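You operate a simulated robot arm through the tools that you are given. There is no shell and no other tool. Be economical: measure what you need, move in short steps, check, and stop when the job is done.

Carry out the task below with a simulated two-armed robot. There is one attempt and no reset: what you move stays moved.

## Task
Pack the cream cartridge in the service case, close it up and carry it to the green table mat.
Fine: turn its catch to Closed.

It is judged by the outcome, as a careful person would: the job done as asked, and still so three seconds after it is handed in. It fails if anything else is knocked over, pushed out of place, dropped, spilled or broken.

## Robot
Two 7-joint arms with two-finger parallel grippers on one trunk, on a base that drives. Base frame: it is fixed to the floor where the robot stands at the start and does not move with it; the origin is under the middle of the robot, x ahead of it, y to its left, z up. Readings come in mm, degrees, newtons and seconds.
The left shoulder is at the start at [30, 119, 1110], the right one opposite. With the tool pointing down near the work surface each hand reaches from about 100 to 660 mm from the robot's upright axis, wherever it stands, measured 20 degrees to its own side. Places, roughly: black foam ring [500, 400, 900]; case catch [700, 500, 1100]; case lid [600, 500, 1100]; top of the green table mat [500, -100, 800]. Payload 3.43 kg a hand.
Tool frame (each hand has its own): the origin (TCP) lies between the finger pads and is the grasp point; the fingertips stand 30 mm ahead of it; z points along the fingers, y is the line along which they close. The gripper opens to 94 mm. The fingers are 28 mm wide and 10 mm thick; the gripper's body (50 by 96 mm) begins 55 mm behind the TCP.
Orientation is that of the tool frame in the base frame, as [roll, pitch, yaw] about the fixed x, y, z axes, in that order (R = Rz(yaw) Ry(pitch) Rx(roll)). With the fingers straight down and closing along the base's y, the tool's x points along the base's -x, its y along +y and its z along -z.

## Interface
- The arms move only by the tool arm_command. It takes "left_rows", "right_rows" or both (then of equal length, played together; a hand with none holds still); each is one flat list of numbers, 7 for each row, row after row: the opening, from 0 (shut) to 1 (fully open), then the shift along the base's x, y, z in mm, then the turn, a rotation vector about the base's x, y, z in degrees. In form: [claw, x, y, z, wx, wy, wz, claw, x, y, z, wx, wy, wz, ...]. A call has 1 to 8 rows; each row is the pose to reach, as a shift and turn from the pose commanded when the call began. Rows are played at 5 a second. More than 50 mm and 8.6 degrees between two rows, or a gripper value outside its range, and nothing of the call is played. Where a pose cannot be reached the arm comes as near as it can. A force on the tool above 40 N (or 10 N above the force at the start of the call, whichever is more), or a blocked arm, ends the call early, and 0.2 s more pass. The fingers move at their own pace (about 72 mm/s each) and stop on an object; they squeeze with about 39 N. The grip force told is the motor's: it shows also when the fingers shut on nothing. Time passes only in rows, and 0.2 s behind the last, so rows that repeat a pose let the fingers close. The reply holds the time, the measured pose of the TCP, the force on the tool along the base axes, the opening and the grip force, in the units named above and with some noise, with the torque about the TCP (base axes, N m) and any sound that the robot's microphone picked up.
- Cameras (640 x 400 px; columns grow to the right, rows downward): "scene" is now at [36.9, 10.3, 1803.9]; the picture's right is [0.14, -0.99, 0.00], its down [-0.87, -0.12, -0.49] and it looks along [0.48, 0.07, -0.87] (base axes); focal length 259 px, centre (320, 200). "left" rides on the left gripper at [76, -14, -102] in its tool frame; the picture's right is [0.18, 0.98, 0.00], its down [-0.75, 0.14, -0.64] and it looks along [-0.63, 0.12, 0.77] (tool axes); focal length 243 px, centre (320, 200). "right" rides on the right gripper at [76, 14, -102] in its tool frame; the picture's right is [-0.18, 0.98, 0.00], its down [-0.75, -0.14, -0.64] and it looks along [-0.63, -0.12, 0.77] (tool axes); focal length 243 px, centre (320, 200). There is no depth. A picture from a camera that has moved, and an enlarged one, comes with that camera's place and axes in the base frame and with its lens.
- camera(camera): a new picture of that camera. No time passes.
- lift_body(by): slides the trunk up (or, below 0, down) by that many mm; the arms and the scene camera ride with it, the base frame stays. It gives what a move gives, with no picture.
- drive_base(legs): drives the robot by 1 to 6 legs, each [ahead, turn to the left] in mm and degrees, along the robot's own axes; the way and the turn of a leg run together, so that a leg with both is an arc; at most 1500 mm and 180 degrees a leg. The arms and the cameras ride along, it lands a little off, and it stops where it bumps. It gives what a move gives.
- head_to(pan, tilt): turns the head with the scene camera to pan (to the left, within 143 degrees either way) and tilt (down, from -29 to 69), counted from straight ahead of the robot. It gives what a move gives.
- inspect(camera, box): a new picture of the part [left, top, right, bottom] of that camera's present view, enlarged. No time passes.
- close_job(): hands the job in; it is judged then, once.

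Go step by step. Nothing tells you exact positions but the pictures and the camera data: compare them with the known pose of the tool, close in by small moves and look again before you grip or let go. The budget is 120 turns and 100 pictures, counting those below and the enlarged ones. Unless the task says otherwise, let go and move clear before handing in, and close with one line.

The tools are called after "Call:" by a JSON object that holds its "fn" and its "kwargs". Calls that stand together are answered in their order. arm_command: Moves the arms, as the interface text tells. Its arguments: {"type":"object","properties":{"left_rows":{"type":"array"},"right_rows":{"type":"array"}},"required":[]} The other tools are called the same way: lift_body (by) slides the trunk up or down; drive_base (legs) drives the base; head_to (pan, tilt) turns the head that bears the scene camera; camera (camera) takes a picture; inspect (camera, box) takes an enlarged picture of a part of a camera's view; close_job () hands the job in.

At the start:

```text
time: 0.0
left_ee_pos: [399.2, 362.3, 1328.3]
left_orientation: [-180.0, 0.1, 180.0]
left_ft_force: [0.0, -0.4, -1.0]
left_torque: [-0.02, -0.01, 0.01]
left_grip_width: 94.0
left_grip_force: 0.1
right_ee_pos: [361.6, -15.6, 1355.0]
right_orientation: [179.9, 0.0, 180.0]
right_ft_force: [0.6, 0.1, -0.6]
right_torque: [-0.02, -0.04, 0.03]
right_grip_width: 94.1
right_grip_force: 0.0
trunk travel left (down, up): [-375.0, 35.0]
robot x, y, heading: [-2.1, 0.6, 0.2]
head pan, tilt: [7.8, 60.8]
```

scene: 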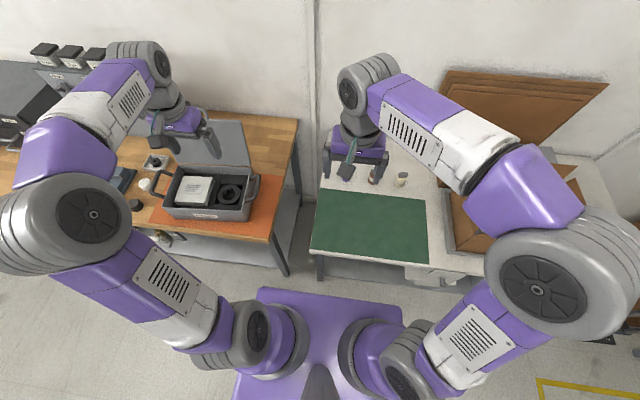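
right: 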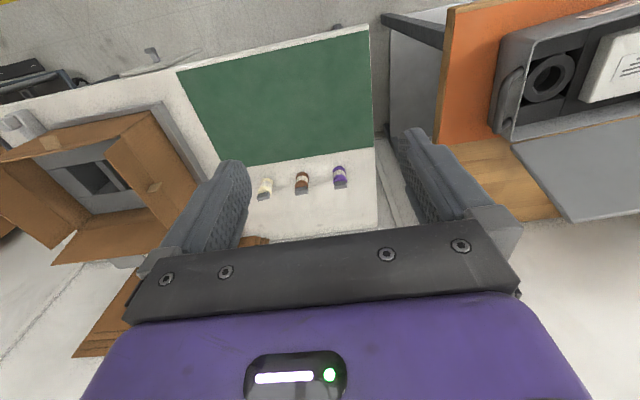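
left: 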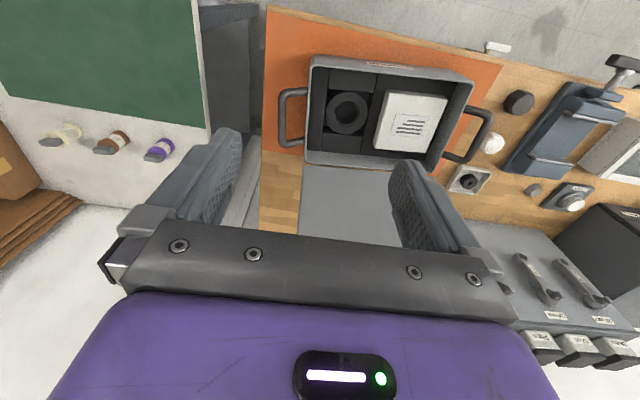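

I see the open case on the orange mat on the left table, with its lid standing up behind it, and three cartridges behind the green mat on the right table. I'll take closer looks first.

Call:
{"fn": "inspect", "kwargs": {"camera": "left", "box": [250, 0, 520, 240]}}

Call:
{"fn": "inspect", "kwargs": {"camera": "scene", "box": [120, 100, 280, 250]}}

Call:
{"fn": "inspect", "kwargs": {"camera": "right", "box": [160, 20, 400, 220]}}

```text
1.67 times, centred on (385, 120) of left
camera zoom: at [323.0, 348.4, 1430.2], right [-0.18, 0.98, 0.0], down [0.75, 0.14, 0.64], along [0.63, 0.12, -0.77], focal length 404 px, centre (212, 333)
```

zoom: 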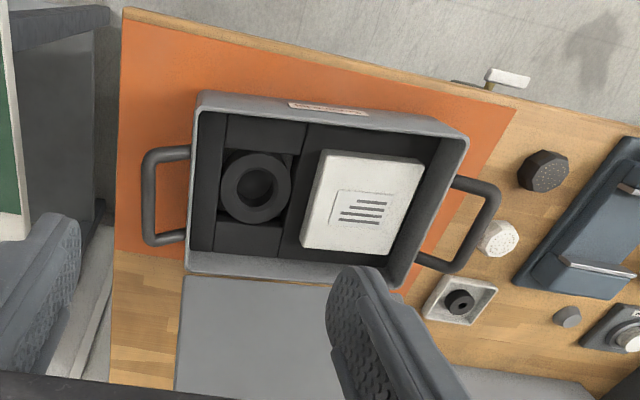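

```text
2.67 times, centred on (200, 175) of scene
camera zoom: at [36.9, 10.3, 1803.9], right [0.14, -0.99, 0.0], down [-0.87, -0.12, -0.49], along [0.48, 0.07, -0.87], focal length 691 px, centre (640, 267)
```

zoom: 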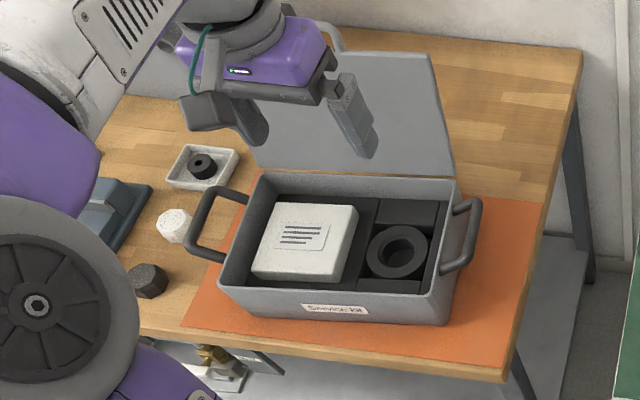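

```text
2.00 times, centred on (280, 120) of right
camera zoom: at [287.4, -1.4, 1457.3], right [0.18, 0.98, 0.0], down [0.75, -0.14, 0.64], along [0.63, -0.12, -0.77], focal length 485 px, centre (400, 360)
```

zoom: 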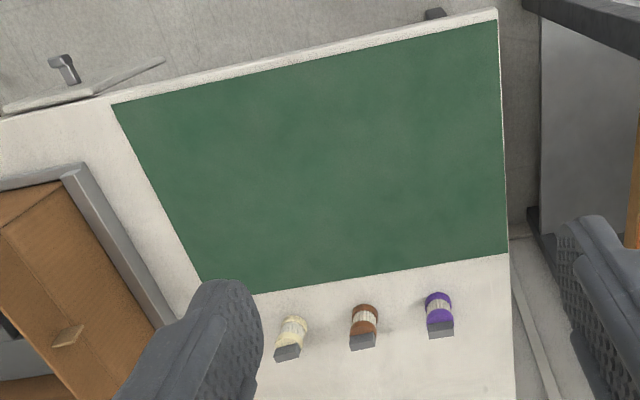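

The lid stands upright behind the case, and the cream cartridge is around x=700, out of reach from where I stand. I'll check the clearance in front of the base.

Call:
{"fn": "head_to", "kwargs": {"pan": 0, "tilt": 69}}

Call:
{"fn": "camera", "kwargs": {"camera": "scene"}}

```text
time: 0.7
left_ee_pos: [399.3, 362.5, 1327.8]
left_orientation: [179.9, 0.0, 180.0]
left_ft_force: [0.5, -0.1, 0.9]
left_torque: [0.01, -0.02, 0.04]
left_grip_width: 94.0
left_grip_force: 0.0
right_ee_pos: [363.7, -15.2, 1353.5]
right_orientation: [-180.0, 0.1, -180.0]
right_ft_force: [-0.4, -0.3, 0.7]
right_torque: [0.02, -0.01, 0.03]
right_grip_width: 93.9
right_grip_force: 0.1
trunk travel left (down, up): [-375.0, 35.0]
robot x, y, heading: [1.8, -1.5, -0.0]
head pan, tilt: [0.0, 68.8]
```

```text
93 pictures are left
camera scene: at [27.7, 1.4, 1795.5], right [0.0, -1.0, 0.0], down [-0.93, 0.0, -0.36], along [0.36, 0.0, -0.93], focal length 259 px, centre (320, 200)
```

scene: 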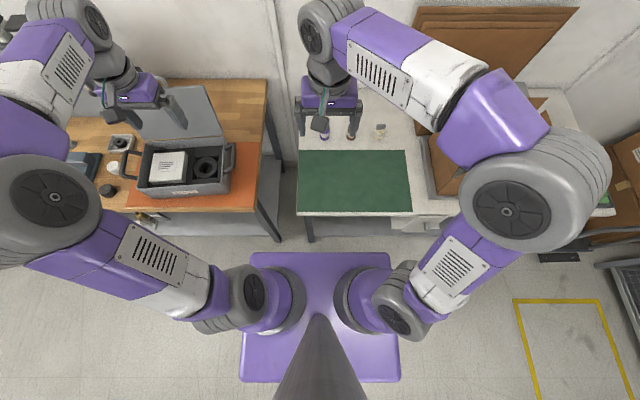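

There is about 90 mm free before the table legs. I'll drive ahead 80 mm to bring the cartridge into reach, then look at it with the right hand.

Call:
{"fn": "drive_base", "kwargs": {"legs": [[80, 0]]}}

Call:
{"fn": "arm_command", "kwargs": {"right_rows": [1, 30, -40, -20, 0, 0, 0, 1, 60, -80, -40, 0, 0, 0, 1, 80, -120, -80, 0, 0, 0, 1, 100, -150, -120, 0, 0, 0, 1, 100, -180, -160, 0, 0, 0]}}

Call:
{"fn": "camera", "kwargs": {"camera": "right"}}

Call:
{"fn": "camera", "kwargs": {"camera": "scene"}}

```text
time: 1.8
left_ee_pos: [479.9, 361.7, 1327.4]
left_orientation: [-179.9, -0.1, 179.9]
left_ft_force: [0.5, 0.4, -0.1]
left_torque: [0.05, 0.04, 0.0]
left_grip_width: 94.1
left_grip_force: 0.1
right_ee_pos: [443.3, -15.6, 1353.6]
right_orientation: [180.0, 0.0, -179.9]
right_ft_force: [1.0, -0.9, -0.4]
right_torque: [0.0, 0.01, 0.01]
right_grip_width: 93.8
right_grip_force: 0.1
trunk travel left (down, up): [-375.0, 35.0]
robot x, y, heading: [75.9, 0.9, 0.1]
head pan, tilt: [0.0, 68.8]
```

```text
refused: row 1 steps farther than a row can; nothing moved
```

```text
92 pictures are left
camera right: at [366.9, -1.2, 1457.3], right [0.18, 0.98, 0.0], down [0.75, -0.14, 0.64], along [0.63, -0.12, -0.77], focal length 243 px, centre (320, 200)
```

right: 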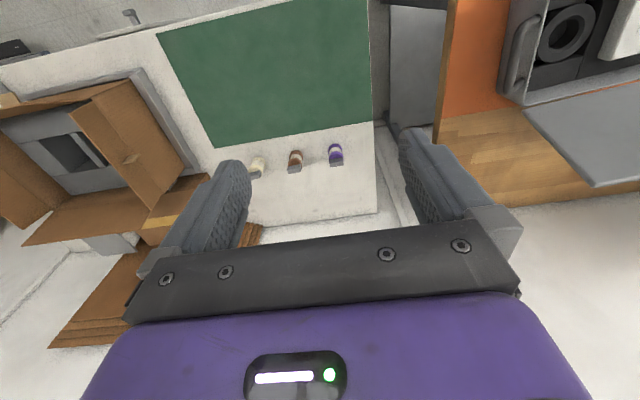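

```text
91 pictures are left
camera scene: at [107.4, 1.3, 1795.5], right [0.0, -1.0, 0.0], down [-0.93, 0.0, -0.36], along [0.36, 0.0, -0.93], focal length 259 px, centre (320, 200)
```

scene: 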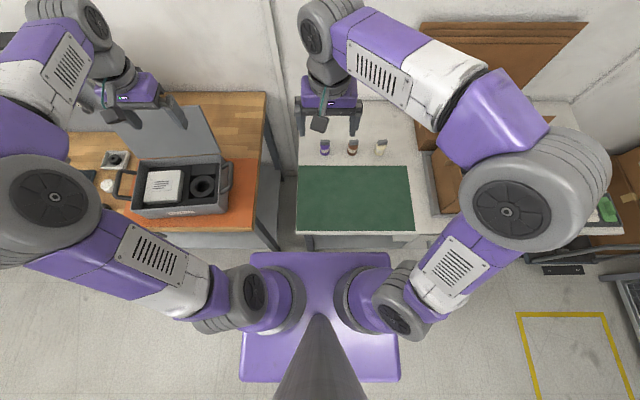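

The move was refused because a step was too long. I'll repeat it in smaller steps.

Call:
{"fn": "arm_command", "kwargs": {"right_rows": [1, 20, -30, -20, 0, 0, 0, 1, 40, -60, -40, 0, 0, 0, 1, 60, -90, -60, 0, 0, 0, 1, 80, -120, -80, 0, 0, 0, 1, 90, -150, -110, 0, 0, 0, 1, 90, -170, -150, 0, 0, 0, 1, 90, -180, -195, 0, 0, 0, 1, 90, -190, -240, 0, 0, 0]}}

Call:
{"fn": "camera", "kwargs": {"camera": "right"}}

Call:
{"fn": "inspect", "kwargs": {"camera": "scene", "box": [280, 80, 440, 180]}}

```text
time: 3.5
left_ee_pos: [479.6, 361.2, 1327.0]
left_orientation: [180.0, 0.0, -180.0]
left_ft_force: [0.0, -0.3, -0.5]
left_torque: [0.05, 0.03, 0.03]
left_grip_width: 94.0
left_grip_force: 0.1
right_ee_pos: [532.3, -205.6, 1113.6]
right_orientation: [179.9, 0.0, -179.9]
right_ft_force: [0.2, -0.8, -0.2]
right_torque: [-0.03, 0.0, 0.04]
right_grip_width: 94.3
right_grip_force: 0.1
trunk travel left (down, up): [-375.0, 35.0]
robot x, y, heading: [76.5, -2.1, -0.0]
head pan, tilt: [0.0, 68.8]
```

```text
90 pictures are left
camera right: at [456.7, -191.5, 1216.6], right [0.18, 0.98, 0.0], down [0.75, -0.14, 0.64], along [0.63, -0.12, -0.77], focal length 243 px, centre (320, 200)
```

right: 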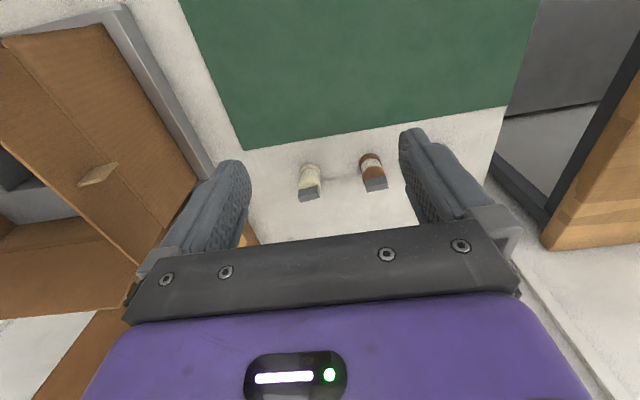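

```text
4.00 times, centred on (360, 130) of scene
camera zoom: at [107.9, 0.8, 1795.5], right [0.0, -1.0, 0.0], down [-0.93, 0.0, -0.36], along [0.36, 0.0, -0.93], focal length 1036 px, centre (160, 480)
```

zoom: 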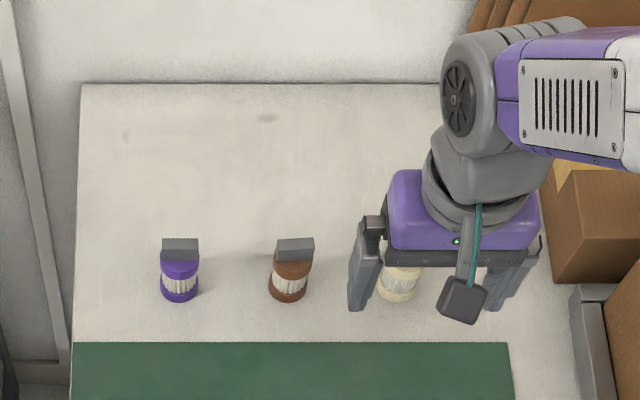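

The cream cartridge stands near (680, -249) with its base at z≈855. I'll move nearer, above it.

Call:
{"fn": "arm_command", "kwargs": {"right_rows": [1, 40, -12, 0, 0, 0, 0, 1, 80, -25, -10, 0, 0, 0, 1, 110, -40, -40, 0, 0, 0, 1, 110, -40, -40, 0, 0, 0]}}

Call:
{"fn": "camera", "kwargs": {"camera": "right"}}

```text
time: 4.5
left_ee_pos: [477.5, 362.9, 1328.1]
left_orientation: [180.0, 0.1, -180.0]
left_ft_force: [-0.1, -0.2, 0.0]
left_torque: [-0.03, -0.04, 0.03]
left_grip_width: 94.0
left_grip_force: 0.1
right_ee_pos: [641.1, -245.0, 1074.0]
right_orientation: [180.0, 0.0, -179.8]
right_ft_force: [-0.2, -0.1, 0.1]
right_torque: [-0.05, -0.03, 0.01]
right_grip_width: 94.0
right_grip_force: 0.0
trunk travel left (down, up): [-375.0, 35.0]
robot x, y, heading: [78.2, 3.9, 0.1]
head pan, tilt: [0.0, 68.8]
```

```text
88 pictures are left
camera right: at [565.2, -230.7, 1177.5], right [0.18, 0.98, 0.0], down [0.75, -0.14, 0.64], along [0.63, -0.12, -0.77], focal length 243 px, centre (320, 200)
```

right: 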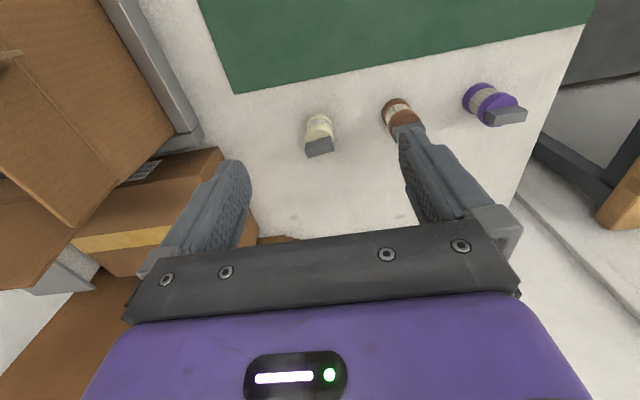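

Call:
{"fn": "inspect", "kwargs": {"camera": "right", "box": [270, 90, 370, 170]}}

Call:
{"fn": "camera", "kwargs": {"camera": "scene"}}

Call:
{"fn": "camera", "kwargs": {"camera": "left"}}

```text
5.00 times, centred on (320, 130) of right
camera zoom: at [565.2, -230.7, 1177.5], right [0.18, 0.98, 0.0], down [0.75, -0.14, 0.64], along [0.63, -0.12, -0.77], focal length 1213 px, centre (320, 550)
```

zoom: 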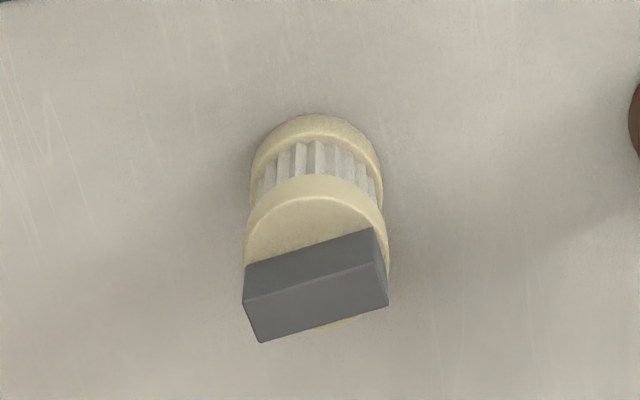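

```text
86 pictures are left
camera scene: at [105.8, 1.8, 1795.5], right [0.0, -1.0, 0.0], down [-0.93, 0.0, -0.36], along [0.36, 0.0, -0.93], focal length 259 px, centre (320, 200)
```

scene: 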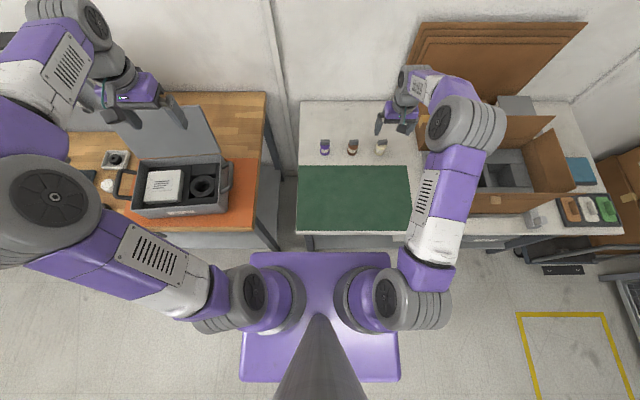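

```text
85 pictures are left
camera left: at [401.1, 349.0, 1430.4], right [-0.18, 0.98, 0.0], down [0.75, 0.14, 0.64], along [0.63, 0.12, -0.77], focal length 243 px, centre (320, 200)
```

left: 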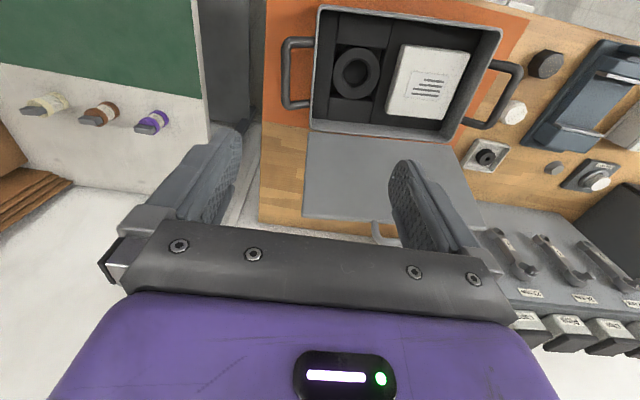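

The cartridge is a 36 mm body about 43 mm tall with a grey fin on top, standing at about (699, -256). I'll grip the fin across its length so the body can go fully into the ring.

Call:
{"fn": "arm_command", "kwargs": {"right_rows": [1, 25, -5, -30, 0, 0, 4, 0.8, 50, -11, -60, 0, 0, 7, 0.7, 58, -11, -95, 0, 0, 7, 0.6, 58, -11, -95, 0, 0, 7]}}

Call:
{"fn": "camera", "kwargs": {"camera": "right"}}

Call:
{"fn": "inspect", "kwargs": {"camera": "scene", "box": [320, 80, 440, 180]}}

```text
time: 5.5
left_ee_pos: [478.8, 362.3, 1328.2]
left_orientation: [179.9, 0.0, 180.0]
left_ft_force: [-0.3, 0.1, 0.2]
left_torque: [0.04, -0.04, -0.04]
left_grip_width: 94.0
left_grip_force: 0.1
right_ee_pos: [700.0, -256.5, 978.7]
right_orientation: [180.0, 0.0, -172.9]
right_ft_force: [-0.6, 0.1, -0.8]
right_torque: [-0.02, -0.01, 0.0]
right_grip_width: 56.4
right_grip_force: 0.2
trunk travel left (down, up): [-375.0, 35.0]
robot x, y, heading: [80.6, -0.0, -0.1]
head pan, tilt: [0.0, 68.8]
```

```text
84 pictures are left
camera right: at [623.7, -251.1, 1082.0], right [0.06, 1.0, 0.0], down [0.76, -0.05, 0.64], along [0.64, -0.04, -0.77], focal length 243 px, centre (320, 200)
```

right: 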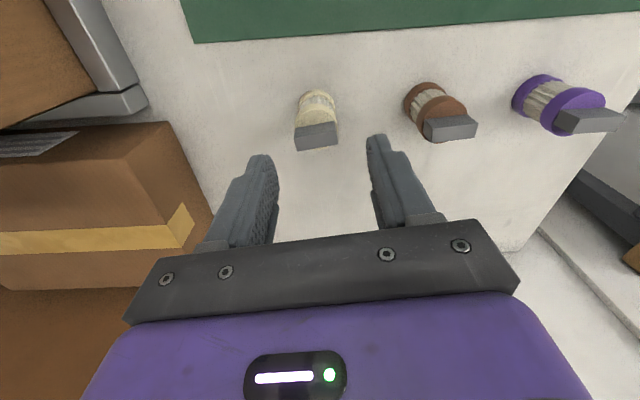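

```text
4.00 times, centred on (380, 130) of scene
camera zoom: at [106.3, 1.4, 1795.5], right [0.0, -1.0, 0.0], down [-0.93, 0.0, -0.36], along [0.36, 0.0, -0.93], focal length 1036 px, centre (80, 480)
```

zoom: 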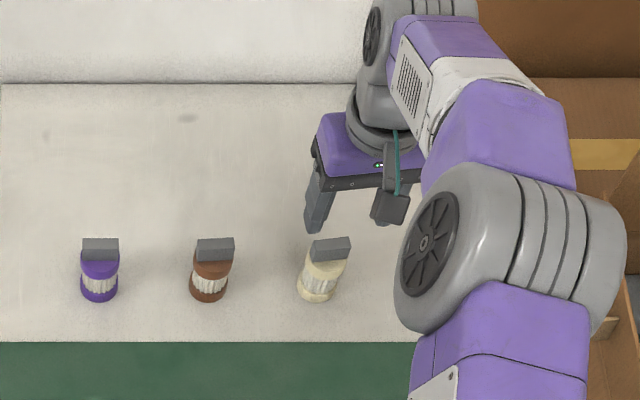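

Call:
{"fn": "arm_command", "kwargs": {"right_rows": [0.6, 0, 0, -35, 0, 0, 0, 0.6, 0, 0, -35, 0, 0, 0]}}

Call:
{"fn": "inspect", "kwargs": {"camera": "right", "box": [220, 60, 420, 260]}}

```text
time: 6.2
left_ee_pos: [478.2, 363.2, 1327.7]
left_orientation: [179.9, 0.0, -180.0]
left_ft_force: [0.8, -0.9, -0.3]
left_torque: [-0.01, -0.02, 0.07]
left_grip_width: 94.2
left_grip_force: 0.0
right_ee_pos: [699.6, -256.0, 943.0]
right_orientation: [180.0, 0.1, -173.0]
right_ft_force: [-0.1, -0.2, 1.1]
right_torque: [0.02, 0.04, 0.0]
right_grip_width: 56.1
right_grip_force: 0.0
trunk travel left (down, up): [-375.0, 35.0]
robot x, y, heading: [76.8, 1.2, -0.2]
head pan, tilt: [0.0, 68.8]
```

```text
2.00 times, centred on (320, 160) of right
camera zoom: at [622.8, -250.6, 1046.9], right [0.06, 1.0, 0.0], down [0.76, -0.05, 0.64], along [0.64, -0.04, -0.77], focal length 485 px, centre (320, 280)
```

zoom: 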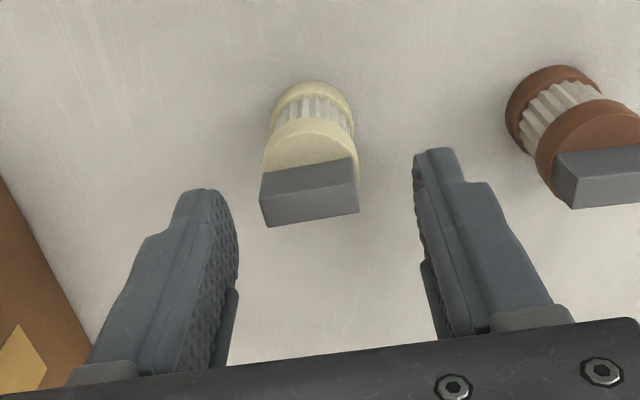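

The fin top is at about (709, -259, 903). I'll shift there, lower onto the fin and close.

Call:
{"fn": "arm_command", "kwargs": {"right_rows": [0.6, 8, -3, 0, 0, 0, 0, 0.6, 9, -3, -31, 0, 0, 0, 0.6, 9, -3, -31, 0, 0, 0]}}

Call:
{"fn": "inspect", "kwargs": {"camera": "right", "box": [220, 60, 420, 260]}}

Call:
{"fn": "inspect", "kwargs": {"camera": "scene", "box": [340, 80, 440, 180]}}

```text
time: 7.0
left_ee_pos: [478.7, 362.0, 1327.7]
left_orientation: [179.9, 0.0, 179.9]
left_ft_force: [0.4, -0.2, 0.6]
left_torque: [0.0, -0.02, 0.04]
left_grip_width: 94.2
left_grip_force: 0.1
right_ee_pos: [708.3, -258.7, 912.8]
right_orientation: [180.0, 0.0, -173.0]
right_ft_force: [0.0, -0.6, -0.2]
right_torque: [0.02, 0.0, 0.02]
right_grip_width: 56.3
right_grip_force: 0.0
trunk travel left (down, up): [-375.0, 35.0]
robot x, y, heading: [80.5, -0.6, 0.4]
head pan, tilt: [0.0, 68.8]
```

```text
2.00 times, centred on (320, 160) of right
camera zoom: at [631.6, -253.6, 1015.5], right [0.06, 1.0, 0.0], down [0.77, -0.05, 0.64], along [0.64, -0.04, -0.77], focal length 485 px, centre (320, 280)
```

zoom: 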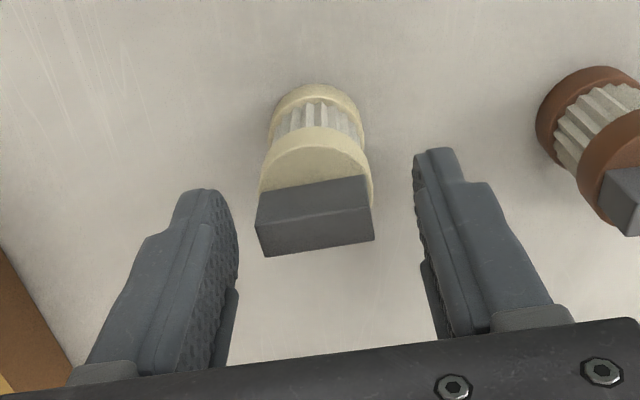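

```text
4.00 times, centred on (390, 130) of scene
camera zoom: at [106.4, 1.4, 1795.5], right [0.0, -1.0, 0.0], down [-0.93, 0.0, -0.36], along [0.36, 0.0, -0.93], focal length 1036 px, centre (40, 480)
```

zoom: 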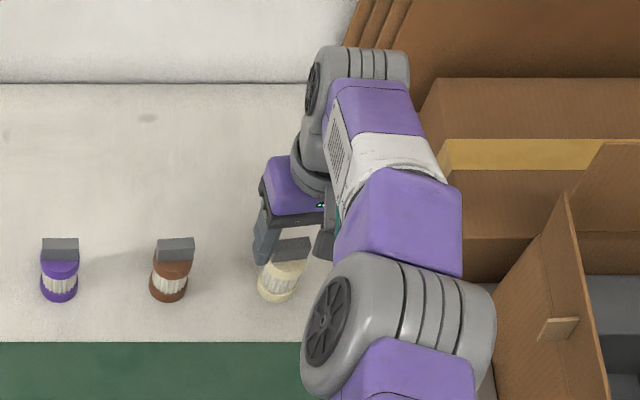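

Call:
{"fn": "arm_command", "kwargs": {"right_rows": [0.6, 0, -2, -8, 0, 0, 0, 0.3, 0, -2, -8, 0, 0, 0, 0, 0, -2, -8, 0, 0, 0, 0, 0, -2, -8, 0, 0, 0, 0, 0, -2, -8, 0, 0, 0]}}

Call:
{"fn": "inspect", "kwargs": {"camera": "right", "box": [220, 60, 420, 260]}}

```text
time: 8.2
left_ee_pos: [479.1, 362.4, 1327.6]
left_orientation: [180.0, 0.0, -179.9]
left_ft_force: [-0.5, 0.6, 0.9]
left_torque: [0.01, -0.02, -0.02]
left_grip_width: 94.0
left_grip_force: 0.1
right_ee_pos: [707.5, -260.5, 905.6]
right_orientation: [180.0, 0.0, -173.0]
right_ft_force: [0.4, -1.7, -0.4]
right_torque: [0.0, 0.02, 0.01]
right_grip_width: 36.9
right_grip_force: 38.8
trunk travel left (down, up): [-375.0, 35.0]
robot x, y, heading: [82.0, -0.5, 0.0]
head pan, tilt: [0.0, 68.8]
```

```text
2.00 times, centred on (320, 160) of right
camera zoom: at [631.9, -255.6, 1008.4], right [0.06, 1.0, 0.0], down [0.77, -0.05, 0.64], along [0.64, -0.04, -0.77], focal length 485 px, centre (320, 280)
```

zoom: 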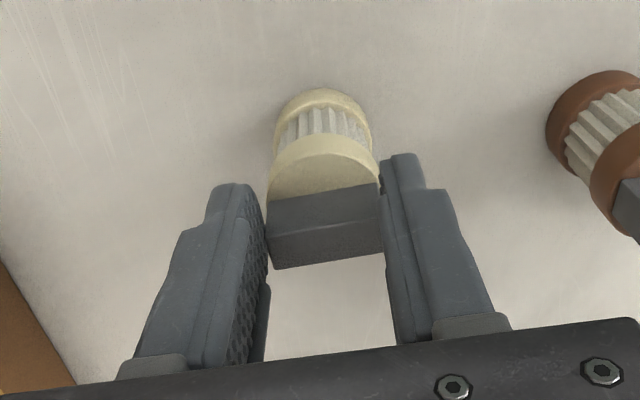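

The fin is gripped. The case is too far for the right arm, so I'll lift the cartridge, set it upright on the green mat between the arms, and take it over with the left hand.

Call:
{"fn": "arm_command", "kwargs": {"right_rows": [0, 0, 0, 20, 0, 0, 0, 0, 0, 0, 60, 0, 0, 0, 0, 0, 0, 105, 0, 0, 0, 0, 0, 0, 150, 0, 0, 0]}}

Call:
{"fn": "arm_command", "kwargs": {"right_rows": [0, -26, 36, 0, 0, 0, 0, 0, -52, 72, 0, 0, 0, 0, 0, -78, 108, 0, 0, 0, 0, 0, -104, 144, 0, 0, 0, 0, 0, -130, 180, 0, 0, 0, 0, 0, -156, 216, 0, 0, 0, 0, 0, -187, 250, 0, 0, 0, 0, 0, -187, 260, 0, 0, 0, 0]}}

Call:
{"fn": "camera", "kwargs": {"camera": "right"}}

Call:
{"fn": "camera", "kwargs": {"camera": "scene"}}

```text
time: 9.2
left_ee_pos: [477.9, 361.6, 1328.4]
left_orientation: [-180.0, 0.0, -179.8]
left_ft_force: [0.1, 0.6, 0.6]
left_torque: [0.03, -0.04, 0.04]
left_grip_width: 94.2
left_grip_force: 0.0
right_ee_pos: [708.9, -260.3, 1056.1]
right_orientation: [-179.9, 0.0, -173.0]
right_ft_force: [0.5, -0.1, -0.6]
right_torque: [0.03, -0.01, 0.01]
right_grip_width: 36.8
right_grip_force: 39.1
trunk travel left (down, up): [-375.0, 35.0]
robot x, y, heading: [78.3, 4.2, -0.2]
head pan, tilt: [0.0, 68.8]
```

```text
time: 10.9
left_ee_pos: [478.8, 362.2, 1326.7]
left_orientation: [180.0, 0.1, -180.0]
left_ft_force: [1.2, -0.3, 0.0]
left_torque: [0.01, 0.02, -0.01]
left_grip_width: 94.1
left_grip_force: 0.1
right_ee_pos: [521.6, -0.6, 1054.3]
right_orientation: [-180.0, 0.0, -173.1]
right_ft_force: [0.6, 0.0, -0.2]
right_torque: [-0.03, -0.04, -0.01]
right_grip_width: 36.9
right_grip_force: 38.7
trunk travel left (down, up): [-375.0, 35.0]
robot x, y, heading: [80.4, -0.3, -0.1]
head pan, tilt: [0.0, 68.8]
```

```text
78 pictures are left
camera right: at [444.7, 3.2, 1158.3], right [0.06, 1.0, 0.0], down [0.77, -0.05, 0.64], along [0.64, -0.04, -0.77], focal length 243 px, centre (320, 200)
```

right: 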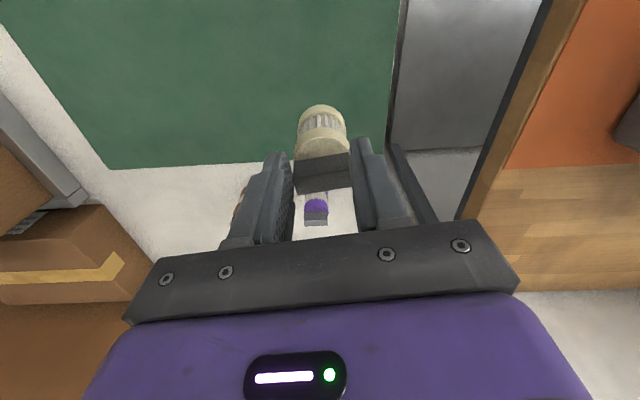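

```text
77 pictures are left
camera scene: at [107.8, 1.0, 1795.5], right [0.0, -1.0, 0.0], down [-0.93, 0.0, -0.36], along [0.36, 0.0, -0.93], focal length 259 px, centre (320, 200)
```

scene: 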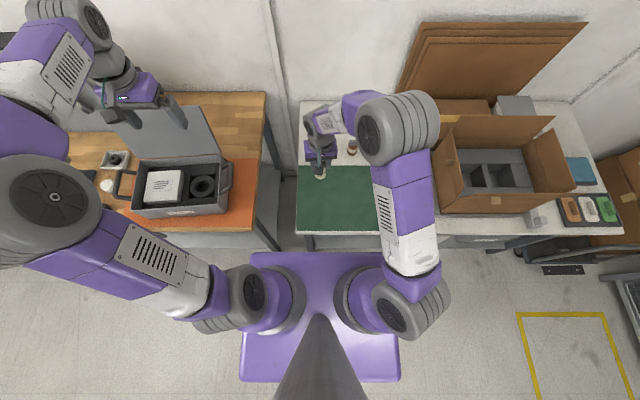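

The cartridge is upright over the mat. I'll lower it.

Call:
{"fn": "arm_command", "kwargs": {"right_rows": [0, 0, 0, -40, 0, 0, 0, 0, 0, 0, -80, 0, 0, 0, 0, 0, 0, -120, 0, 0, 0, 0, 0, 0, -138, 0, 0, 0, 0, 0, 0, -143, 0, 0, 0]}}

Call:
{"fn": "arm_command", "kwargs": {"right_rows": [0, 0, 0, -2, 0, 0, 0, 0, 0, 0, -4, 0, 0, 0]}}

```text
time: 12.2
left_ee_pos: [478.6, 362.5, 1327.7]
left_orientation: [-179.9, 0.1, -179.9]
left_ft_force: [0.9, -0.4, -0.5]
left_torque: [0.02, 0.02, 0.01]
left_grip_width: 93.9
left_grip_force: 0.0
right_ee_pos: [521.4, -2.4, 912.3]
right_orientation: [-180.0, -0.1, -173.0]
right_ft_force: [0.0, -0.5, -0.8]
right_torque: [-0.01, 0.03, -0.01]
right_grip_width: 36.9
right_grip_force: 39.2
trunk travel left (down, up): [-375.0, 35.0]
robot x, y, heading: [80.5, -0.5, 0.2]
head pan, tilt: [0.0, 68.8]
```

```text
time: 12.8
left_ee_pos: [478.9, 363.1, 1328.0]
left_orientation: [180.0, 0.0, 180.0]
left_ft_force: [0.1, -0.1, -0.6]
left_torque: [0.04, 0.01, 0.01]
left_grip_width: 94.1
left_grip_force: 0.1
right_ee_pos: [520.8, -1.6, 907.2]
right_orientation: [-180.0, 0.0, -173.0]
right_ft_force: [-0.8, 0.6, -0.1]
right_torque: [-0.01, 0.04, -0.01]
right_grip_width: 36.9
right_grip_force: 39.5
trunk travel left (down, up): [-375.0, 35.0]
robot x, y, heading: [78.0, -0.7, 0.0]
head pan, tilt: [0.0, 68.8]
```

Call:
{"fn": "arm_command", "kwargs": {"right_rows": [0, 0, 0, -2, 0, 0, 0, 0, 0, 0, -2, 0, 0, 0]}}

Call:
{"fn": "inspect", "kwargs": {"camera": "right", "box": [220, 60, 420, 260]}}

```text
time: 13.3
left_ee_pos: [478.0, 360.6, 1328.9]
left_orientation: [180.0, 0.1, -179.9]
left_ft_force: [0.5, 0.7, -0.1]
left_torque: [0.01, 0.0, 0.02]
left_grip_width: 94.3
left_grip_force: 0.1
right_ee_pos: [521.1, -2.4, 908.3]
right_orientation: [-180.0, 0.2, -173.0]
right_ft_force: [-2.4, -3.7, 20.1]
right_torque: [-0.06, 0.1, 0.01]
right_grip_width: 37.0
right_grip_force: 39.4
trunk travel left (down, up): [-375.0, 35.0]
robot x, y, heading: [74.4, 1.5, -0.1]
head pan, tilt: [0.0, 68.8]
```

```text
2.00 times, centred on (320, 160) of right
camera zoom: at [444.5, 2.9, 1010.8], right [0.06, 1.0, 0.0], down [0.76, -0.05, 0.64], along [0.64, -0.04, -0.76], focal length 485 px, centre (320, 280)
```

zoom: 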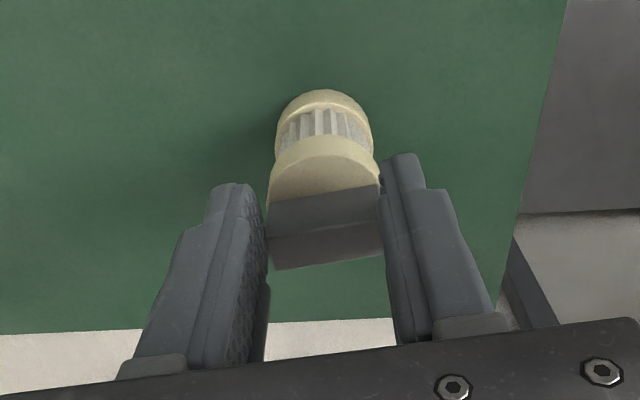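

It touches the mat, so I'll release it and move the right hand up and away.

Call:
{"fn": "arm_command", "kwargs": {"right_rows": [0.3, 0, 0, 1, 0, 0, 0, 0.6, 0, 0, 1, 0, 0, 0, 0.6, 0, 0, 40, 0, 0, 0, 0.6, 0, 0, 85, 0, 0, 0, 0.6, 0, -45, 100, 0, 0, 0, 0.6, 0, -90, 110, 0, 0, 0, 0.6, 0, -135, 120, 0, 0, 0, 0.6, -20, -175, 130, 0, 0, 0]}}

Call:
{"fn": "arm_command", "kwargs": {"right_rows": [1, -30, -35, 10, 0, 0, 0, 1, -60, -70, 20, 0, 0, 0, 1, -90, -105, 30, 0, 0, 0], "left_rows": [1, 5, -45, 0, 0, 0, 0, 1, 10, -90, 0, 0, 0, 0, 1, 15, -135, 0, 0, 0, 0]}}

Call:
{"fn": "camera", "kwargs": {"camera": "scene"}}

```text
time: 15.2
left_ee_pos: [477.5, 361.7, 1327.8]
left_orientation: [180.0, 0.1, -179.9]
left_ft_force: [0.2, 0.1, 1.0]
left_torque: [0.01, 0.0, 0.02]
left_grip_width: 93.9
left_grip_force: 0.2
right_ee_pos: [502.4, -178.0, 1036.4]
right_orientation: [179.9, 0.0, -172.9]
right_ft_force: [0.6, -0.2, 0.5]
right_torque: [0.03, -0.04, -0.01]
right_grip_width: 56.4
right_grip_force: 0.1
trunk travel left (down, up): [-375.0, 35.0]
robot x, y, heading: [79.8, 2.4, 0.0]
head pan, tilt: [0.0, 68.8]
```

```text
time: 15.9
left_ee_pos: [492.7, 224.1, 1327.7]
left_orientation: [179.9, 0.0, -179.8]
left_ft_force: [0.8, 0.1, -0.2]
left_torque: [0.05, 0.01, 0.01]
left_grip_width: 93.7
left_grip_force: 0.1
right_ee_pos: [412.9, -283.5, 1067.5]
right_orientation: [179.9, 0.0, -172.8]
right_ft_force: [0.4, 0.0, -0.5]
right_torque: [0.02, -0.01, -0.02]
right_grip_width: 94.3
right_grip_force: 0.0
trunk travel left (down, up): [-375.0, 35.0]
robot x, y, heading: [78.7, -1.8, 0.3]
head pan, tilt: [0.0, 68.8]
```

```text
75 pictures are left
camera scene: at [105.9, -1.2, 1795.5], right [0.0, -1.0, 0.0], down [-0.93, 0.0, -0.36], along [0.36, 0.0, -0.93], focal length 259 px, centre (320, 200)
```

scene: 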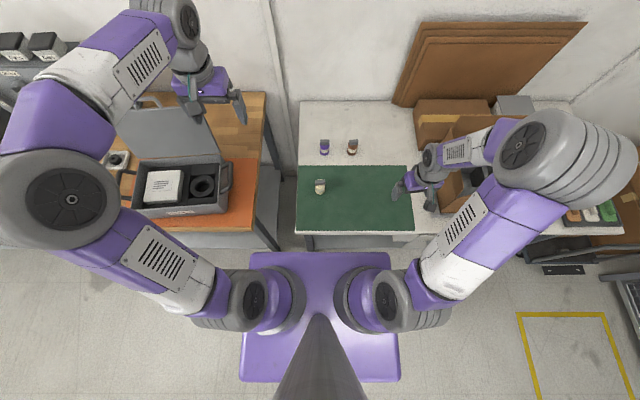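

Right hand is clear and the cartridge stands upright on the mat. Now the left hand goes over it.

Call:
{"fn": "arm_command", "kwargs": {"left_rows": [1, 5, -35, -30, 0, 0, 3, 1, 10, -70, -60, 0, 0, 7, 0.8, 15, -105, -90, 0, 0, 7, 0.7, 20, -140, -120, 0, 0, 7, 0.6, 25, -175, -150, 0, 0, 7, 0.6, 28, -205, -185, 0, 0, 7, 0.6, 28, -224, -225, 0, 0, 7, 0.6, 28, -226, -270, 0, 0, 7]}}

Call:
{"fn": "arm_command", "kwargs": {"left_rows": [0.6, 0, 0, -40, 0, 0, 0, 0.6, 0, 0, -80, 0, 0, 0, 0.6, 0, 0, -80, 0, 0, 0]}}

Call:
{"fn": "camera", "kwargs": {"camera": "left"}}

```text
time: 17.8
left_ee_pos: [522.0, 2.6, 1055.8]
left_orientation: [-180.0, 0.1, -172.9]
left_ft_force: [-0.4, -0.4, -0.1]
left_torque: [-0.03, 0.03, -0.01]
left_grip_width: 56.6
left_grip_force: 0.1
right_ee_pos: [413.0, -282.8, 1067.5]
right_orientation: [-180.0, 0.0, -173.0]
right_ft_force: [0.2, 0.0, 0.3]
right_torque: [0.02, 0.0, -0.02]
right_grip_width: 94.0
right_grip_force: 0.1
trunk travel left (down, up): [-375.0, 35.0]
robot x, y, heading: [80.9, -0.8, 0.0]
head pan, tilt: [0.0, 68.8]
```

```text
time: 18.6
left_ee_pos: [521.4, 1.6, 977.1]
left_orientation: [180.0, 0.1, -172.9]
left_ft_force: [0.2, 0.1, 0.2]
left_torque: [0.0, 0.02, 0.02]
left_grip_width: 56.4
left_grip_force: 0.0
right_ee_pos: [413.2, -282.1, 1066.7]
right_orientation: [179.9, 0.0, -173.0]
right_ft_force: [-0.7, -0.1, -0.2]
right_torque: [0.0, 0.02, 0.04]
right_grip_width: 93.9
right_grip_force: 0.0
trunk travel left (down, up): [-375.0, 35.0]
robot x, y, heading: [80.7, -1.2, 0.1]
head pan, tilt: [0.0, 68.8]
```

```text
74 pictures are left
camera left: at [446.4, -20.6, 1079.4], right [-0.3, 0.95, 0.0], down [0.73, 0.23, 0.64], along [0.61, 0.19, -0.77], focal length 243 px, centre (320, 200)
```

left: 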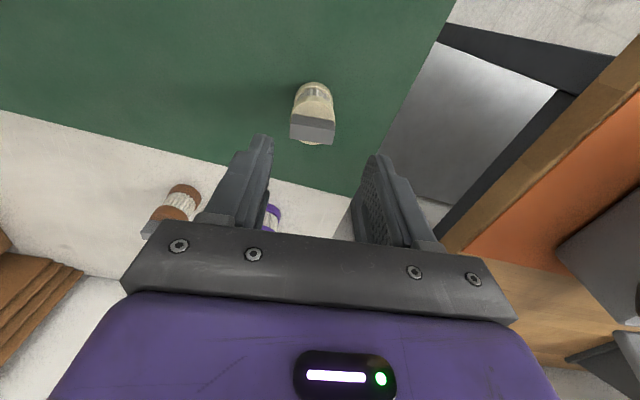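

Call:
{"fn": "arm_command", "kwargs": {"left_rows": [0.6, 1, -3, -35, 0, 0, 0, 0.6, 1, -3, -60, 0, 0, 0, 0.6, 1, -3, -60, 0, 0, 0]}}

Call:
{"fn": "inspect", "kwargs": {"camera": "left", "box": [220, 60, 420, 260]}}

```text
time: 19.4
left_ee_pos: [522.0, -1.0, 917.3]
left_orientation: [180.0, 0.0, -172.9]
left_ft_force: [0.1, 0.4, 0.2]
left_torque: [-0.03, -0.01, 0.01]
left_grip_width: 56.6
left_grip_force: 0.0
right_ee_pos: [414.0, -281.2, 1067.0]
right_orientation: [-180.0, -0.1, -173.1]
right_ft_force: [-0.8, 0.3, 0.6]
right_torque: [-0.02, -0.04, 0.01]
right_grip_width: 94.3
right_grip_force: 0.2
trunk travel left (down, up): [-375.0, 35.0]
robot x, y, heading: [79.4, 1.5, -0.3]
head pan, tilt: [0.0, 68.8]
```

```text
2.00 times, centred on (320, 160) of left
camera zoom: at [447.9, -24.3, 1019.6], right [-0.3, 0.95, 0.0], down [0.73, 0.23, 0.64], along [0.61, 0.19, -0.77], focal length 485 px, centre (320, 280)
```

zoom: 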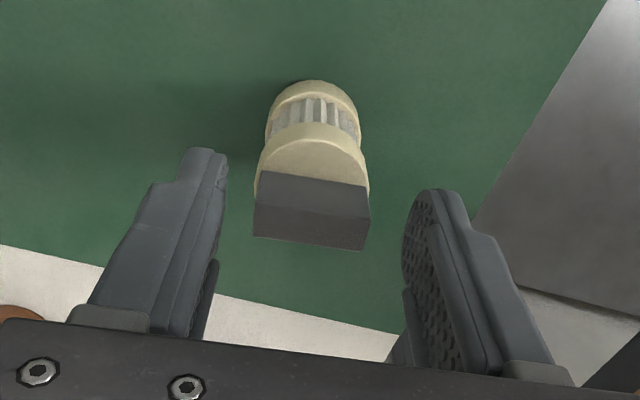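

Well centred. I'll go down 9 mm more, close, and lift.

Call:
{"fn": "arm_command", "kwargs": {"left_rows": [0.6, 0, 0, -9, 0, 0, 0, 0.3, 0, 0, -9, 0, 0, 0, 0, 0, 0, -9, 0, 0, 0, 0, 0, 0, -9, 0, 0, 0, 0, 0, 0, -9, 0, 0, 0]}}

Call:
{"fn": "arm_command", "kwargs": {"left_rows": [0, 0, 0, 20, 0, 0, 0, 0, 0, 0, 60, 0, 0, 0, 0, 0, 0, 105, 0, 0, 0, 0, 0, 0, 150, 0, 0, 0, 0, 0, 0, 190, 0, 0, 0]}}

Call:
{"fn": "camera", "kwargs": {"camera": "left"}}

Call:
{"fn": "inspect", "kwargs": {"camera": "scene", "box": [70, 80, 270, 240]}}

```text
time: 20.6
left_ee_pos: [522.7, -1.3, 909.8]
left_orientation: [180.0, 0.1, -172.9]
left_ft_force: [-0.4, -0.3, 0.2]
left_torque: [-0.03, 0.0, -0.02]
left_grip_width: 36.8
left_grip_force: 38.4
right_ee_pos: [414.0, -282.6, 1066.5]
right_orientation: [179.9, 0.0, -173.0]
right_ft_force: [-0.4, 0.0, 0.5]
right_torque: [0.0, -0.01, 0.01]
right_grip_width: 93.9
right_grip_force: 0.0
trunk travel left (down, up): [-375.0, 35.0]
robot x, y, heading: [77.0, -1.9, -0.1]
head pan, tilt: [0.0, 68.8]
```

```text
time: 21.8
left_ee_pos: [521.7, -1.7, 1100.9]
left_orientation: [-180.0, -0.1, -173.1]
left_ft_force: [0.0, -0.9, -0.7]
left_torque: [-0.02, 0.0, 0.0]
left_grip_width: 37.1
left_grip_force: 39.1
right_ee_pos: [412.9, -281.4, 1066.9]
right_orientation: [180.0, 0.0, -173.0]
right_ft_force: [-0.6, 0.5, -0.2]
right_torque: [0.02, -0.01, 0.01]
right_grip_width: 93.8
right_grip_force: 0.1
trunk travel left (down, up): [-375.0, 35.0]
robot x, y, heading: [78.2, -1.3, -0.0]
head pan, tilt: [0.0, 68.8]
```

```text
72 pictures are left
camera left: at [446.4, -24.3, 1202.2], right [-0.3, 0.95, 0.0], down [0.73, 0.23, 0.64], along [0.61, 0.19, -0.77], focal length 243 px, centre (320, 200)
```

left: 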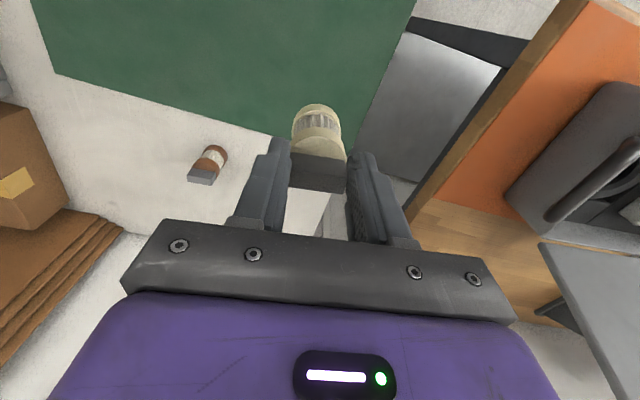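

```text
2.50 times, centred on (170, 160) of scene
camera zoom: at [106.1, 1.6, 1795.5], right [0.0, -1.0, 0.0], down [-0.93, 0.0, -0.36], along [0.36, 0.0, -0.93], focal length 648 px, centre (695, 300)
```

zoom: 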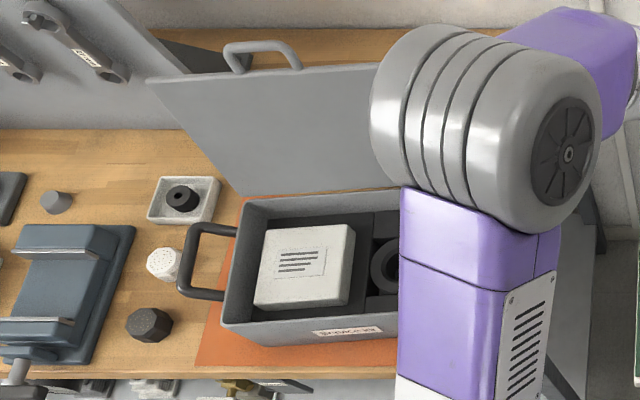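

The cartridge is held. I'll carry it above the case, stopping a little short of the ring to look.

Call:
{"fn": "arm_command", "kwargs": {"left_rows": [0, -3, 44, 5, 0, 0, 0, 0, -6, 88, 10, 0, 0, 0, 0, -9, 132, 15, 0, 0, 0, 0, -12, 176, 20, 0, 0, 0, 0, -15, 220, 25, 0, 0, 0, 0, -18, 264, 30, 0, 0, 0, 0, -21, 308, 30, 0, 0, 0, 0, -24, 352, 30, 0, 0, 0]}}

Call:
{"fn": "arm_command", "kwargs": {"left_rows": [0, 0, 44, 0, 0, 0, 0, 0, 0, 89, 0, 0, 0, 0, 0, 0, 89, 0, 0, 0, 0]}}

Call:
{"fn": "camera", "kwargs": {"camera": "left"}}

Call:
{"fn": "camera", "kwargs": {"camera": "scene"}}

```text
time: 23.6
left_ee_pos: [499.9, 353.1, 1128.8]
left_orientation: [-179.9, 0.0, -173.0]
left_ft_force: [-0.3, 0.7, -0.6]
left_torque: [0.02, 0.0, 0.02]
left_grip_width: 37.1
left_grip_force: 39.0
right_ee_pos: [412.9, -280.4, 1068.0]
right_orientation: [179.9, 0.0, -172.9]
right_ft_force: [-0.2, -0.1, 0.6]
right_torque: [0.0, -0.02, 0.03]
right_grip_width: 93.9
right_grip_force: 0.0
trunk travel left (down, up): [-375.0, 35.0]
robot x, y, heading: [80.9, 3.5, -0.2]
head pan, tilt: [0.0, 68.8]
```

```text
time: 24.4
left_ee_pos: [498.0, 439.4, 1128.7]
left_orientation: [-179.9, 0.0, -172.9]
left_ft_force: [0.3, 0.0, -0.2]
left_torque: [0.01, -0.01, 0.03]
left_grip_width: 37.2
left_grip_force: 39.2
right_ee_pos: [412.8, -283.0, 1066.0]
right_orientation: [179.9, 0.0, -173.0]
right_ft_force: [0.0, 0.4, -0.1]
right_torque: [0.02, 0.0, 0.0]
right_grip_width: 94.0
right_grip_force: 0.0
trunk travel left (down, up): [-375.0, 35.0]
robot x, y, heading: [79.8, 2.7, 0.0]
head pan, tilt: [0.0, 68.8]
```

```text
70 pictures are left
camera left: at [424.1, 416.5, 1231.4], right [-0.3, 0.95, 0.0], down [0.73, 0.23, 0.64], along [0.61, 0.19, -0.77], focal length 243 px, centre (320, 200)
```

left: 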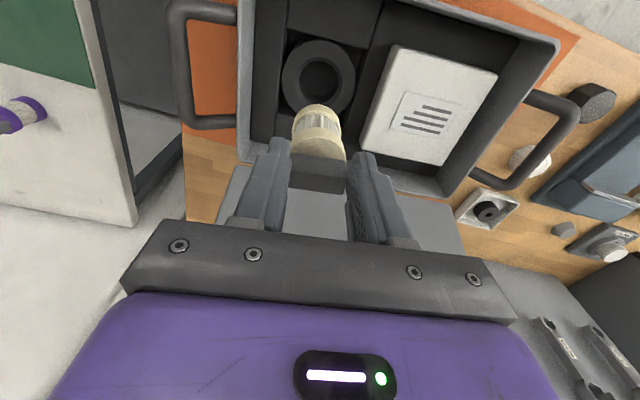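

```text
69 pictures are left
camera scene: at [106.8, 0.1, 1795.5], right [0.0, -1.0, 0.0], down [-0.93, 0.0, -0.36], along [0.36, 0.0, -0.93], focal length 259 px, centre (320, 200)
```

scene: 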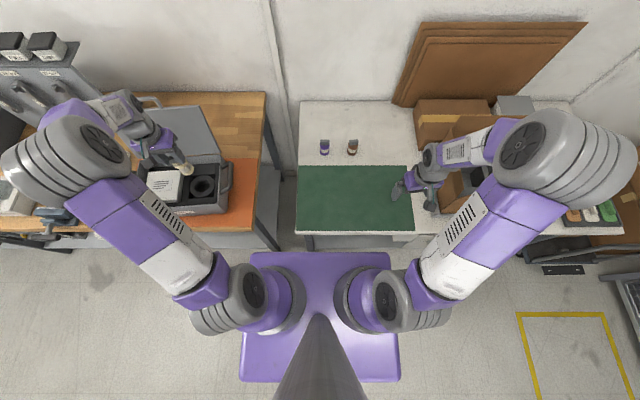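

Call:
{"fn": "arm_command", "kwargs": {"left_rows": [0, 0, 0, -40, 0, 0, 0, 0, 0, 0, -80, 0, 0, 0, 0, 0, 0, -120, 0, 0, 0, 0, 0, 0, -120, 0, 0, 0]}}

Call:
{"fn": "camera", "kwargs": {"camera": "left"}}

Call:
{"fn": "inspect", "kwargs": {"camera": "scene", "box": [120, 100, 260, 230]}}

```text
time: 25.4
left_ee_pos: [496.9, 440.3, 1007.4]
left_orientation: [-179.9, -0.2, -172.9]
left_ft_force: [-6.1, -0.9, -1.6]
left_torque: [-0.11, 0.54, -0.09]
left_grip_width: 37.0
left_grip_force: 39.3
right_ee_pos: [412.6, -282.4, 1067.3]
right_orientation: [-180.0, 0.1, -172.9]
right_ft_force: [0.1, 0.5, 0.2]
right_torque: [0.04, -0.01, -0.01]
right_grip_width: 94.2
right_grip_force: 0.1
trunk travel left (down, up): [-375.0, 35.0]
robot x, y, heading: [80.7, 1.6, 0.4]
head pan, tilt: [0.0, 68.8]
```

```text
68 pictures are left
camera left: at [422.1, 416.9, 1110.5], right [-0.3, 0.95, 0.0], down [0.73, 0.23, 0.64], along [0.61, 0.19, -0.77], focal length 243 px, centre (320, 200)
```

left: 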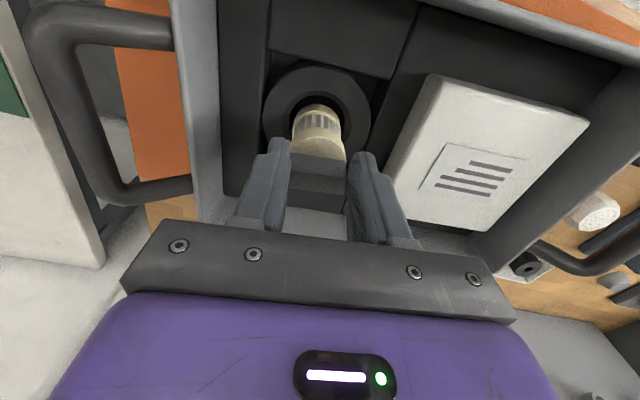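

```text
3.08 times, centred on (190, 165) of scene
camera zoom: at [105.6, 1.1, 1795.5], right [0.0, -1.0, 0.0], down [-0.93, 0.0, -0.36], along [0.36, 0.0, -0.93], focal length 797 px, centre (720, 308)
```

zoom: 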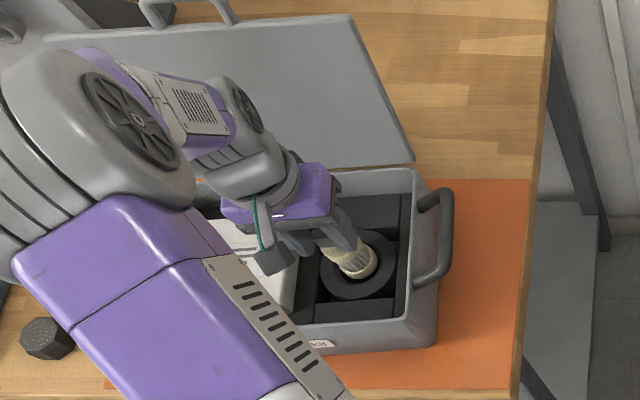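

There is a slight sideways force, so the cartridge may be touching the far edge of the ring. I'll look more closely.

Call:
{"fn": "inspect", "kwargs": {"camera": "left", "box": [240, 40, 400, 180]}}

Call:
{"fn": "inspect", "kwargs": {"camera": "scene", "box": [170, 140, 230, 190]}}

```text
2.86 times, centred on (320, 110) of left
camera zoom: at [422.1, 416.9, 1110.5], right [-0.3, 0.95, 0.0], down [0.73, 0.23, 0.64], along [0.61, 0.19, -0.77], focal length 693 px, centre (320, 457)
```

zoom: 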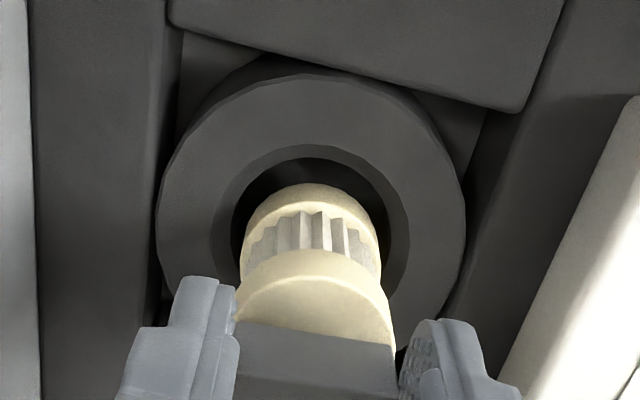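

```text
8.00 times, centred on (200, 165) of scene
camera zoom: at [105.6, 1.1, 1795.5], right [0.0, -1.0, 0.0], down [-0.93, 0.0, -0.36], along [0.36, 0.0, -0.93], focal length 2072 px, centre (1280, 480)
```

zoom: 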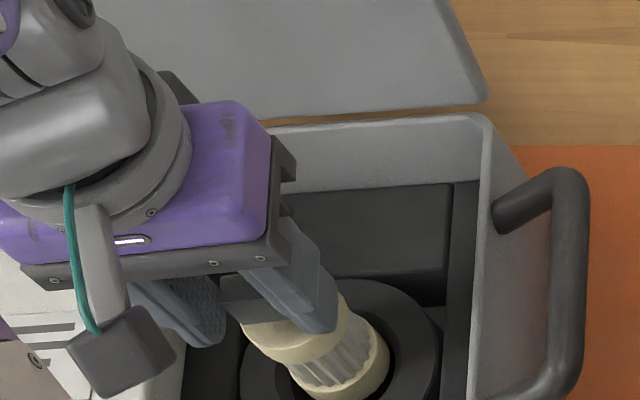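

Call:
{"fn": "arm_command", "kwargs": {"left_rows": [0, -4, 0, 4, 0, 0, 0, 0, -8, 0, 4, 0, 0, 0, 0, -8, 0, 0, 0, 0, 0]}}

Call:
{"fn": "inspect", "kwargs": {"camera": "left", "box": [240, 40, 400, 180]}}

```text
time: 26.1
left_ee_pos: [490.6, 439.5, 1009.4]
left_orientation: [179.9, 0.1, -172.9]
left_ft_force: [-0.4, -0.7, -0.2]
left_torque: [-0.02, 0.0, 0.01]
left_grip_width: 36.9
left_grip_force: 38.6
right_ee_pos: [413.3, -281.7, 1067.5]
right_orientation: [-179.9, 0.0, -173.0]
right_ft_force: [0.2, 0.1, -0.5]
right_torque: [-0.04, 0.02, -0.02]
right_grip_width: 94.1
right_grip_force: 0.1
trunk travel left (down, up): [-375.0, 35.0]
robot x, y, heading: [77.4, -1.9, 0.0]
head pan, tilt: [0.0, 68.8]
```

```text
2.86 times, centred on (320, 110) of left
camera zoom: at [416.3, 416.7, 1111.4], right [-0.3, 0.95, 0.0], down [0.73, 0.23, 0.64], along [0.61, 0.19, -0.77], focal length 693 px, centre (320, 457)
```

zoom: 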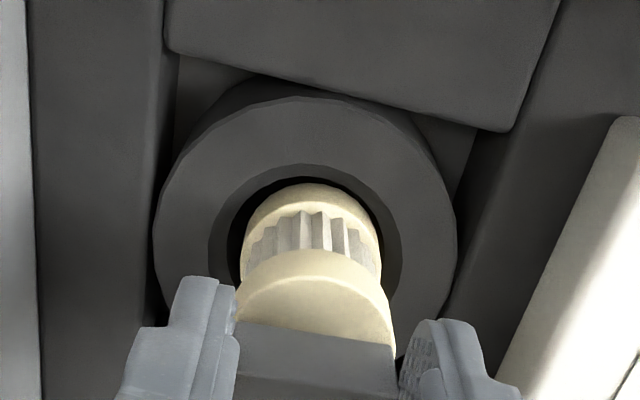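

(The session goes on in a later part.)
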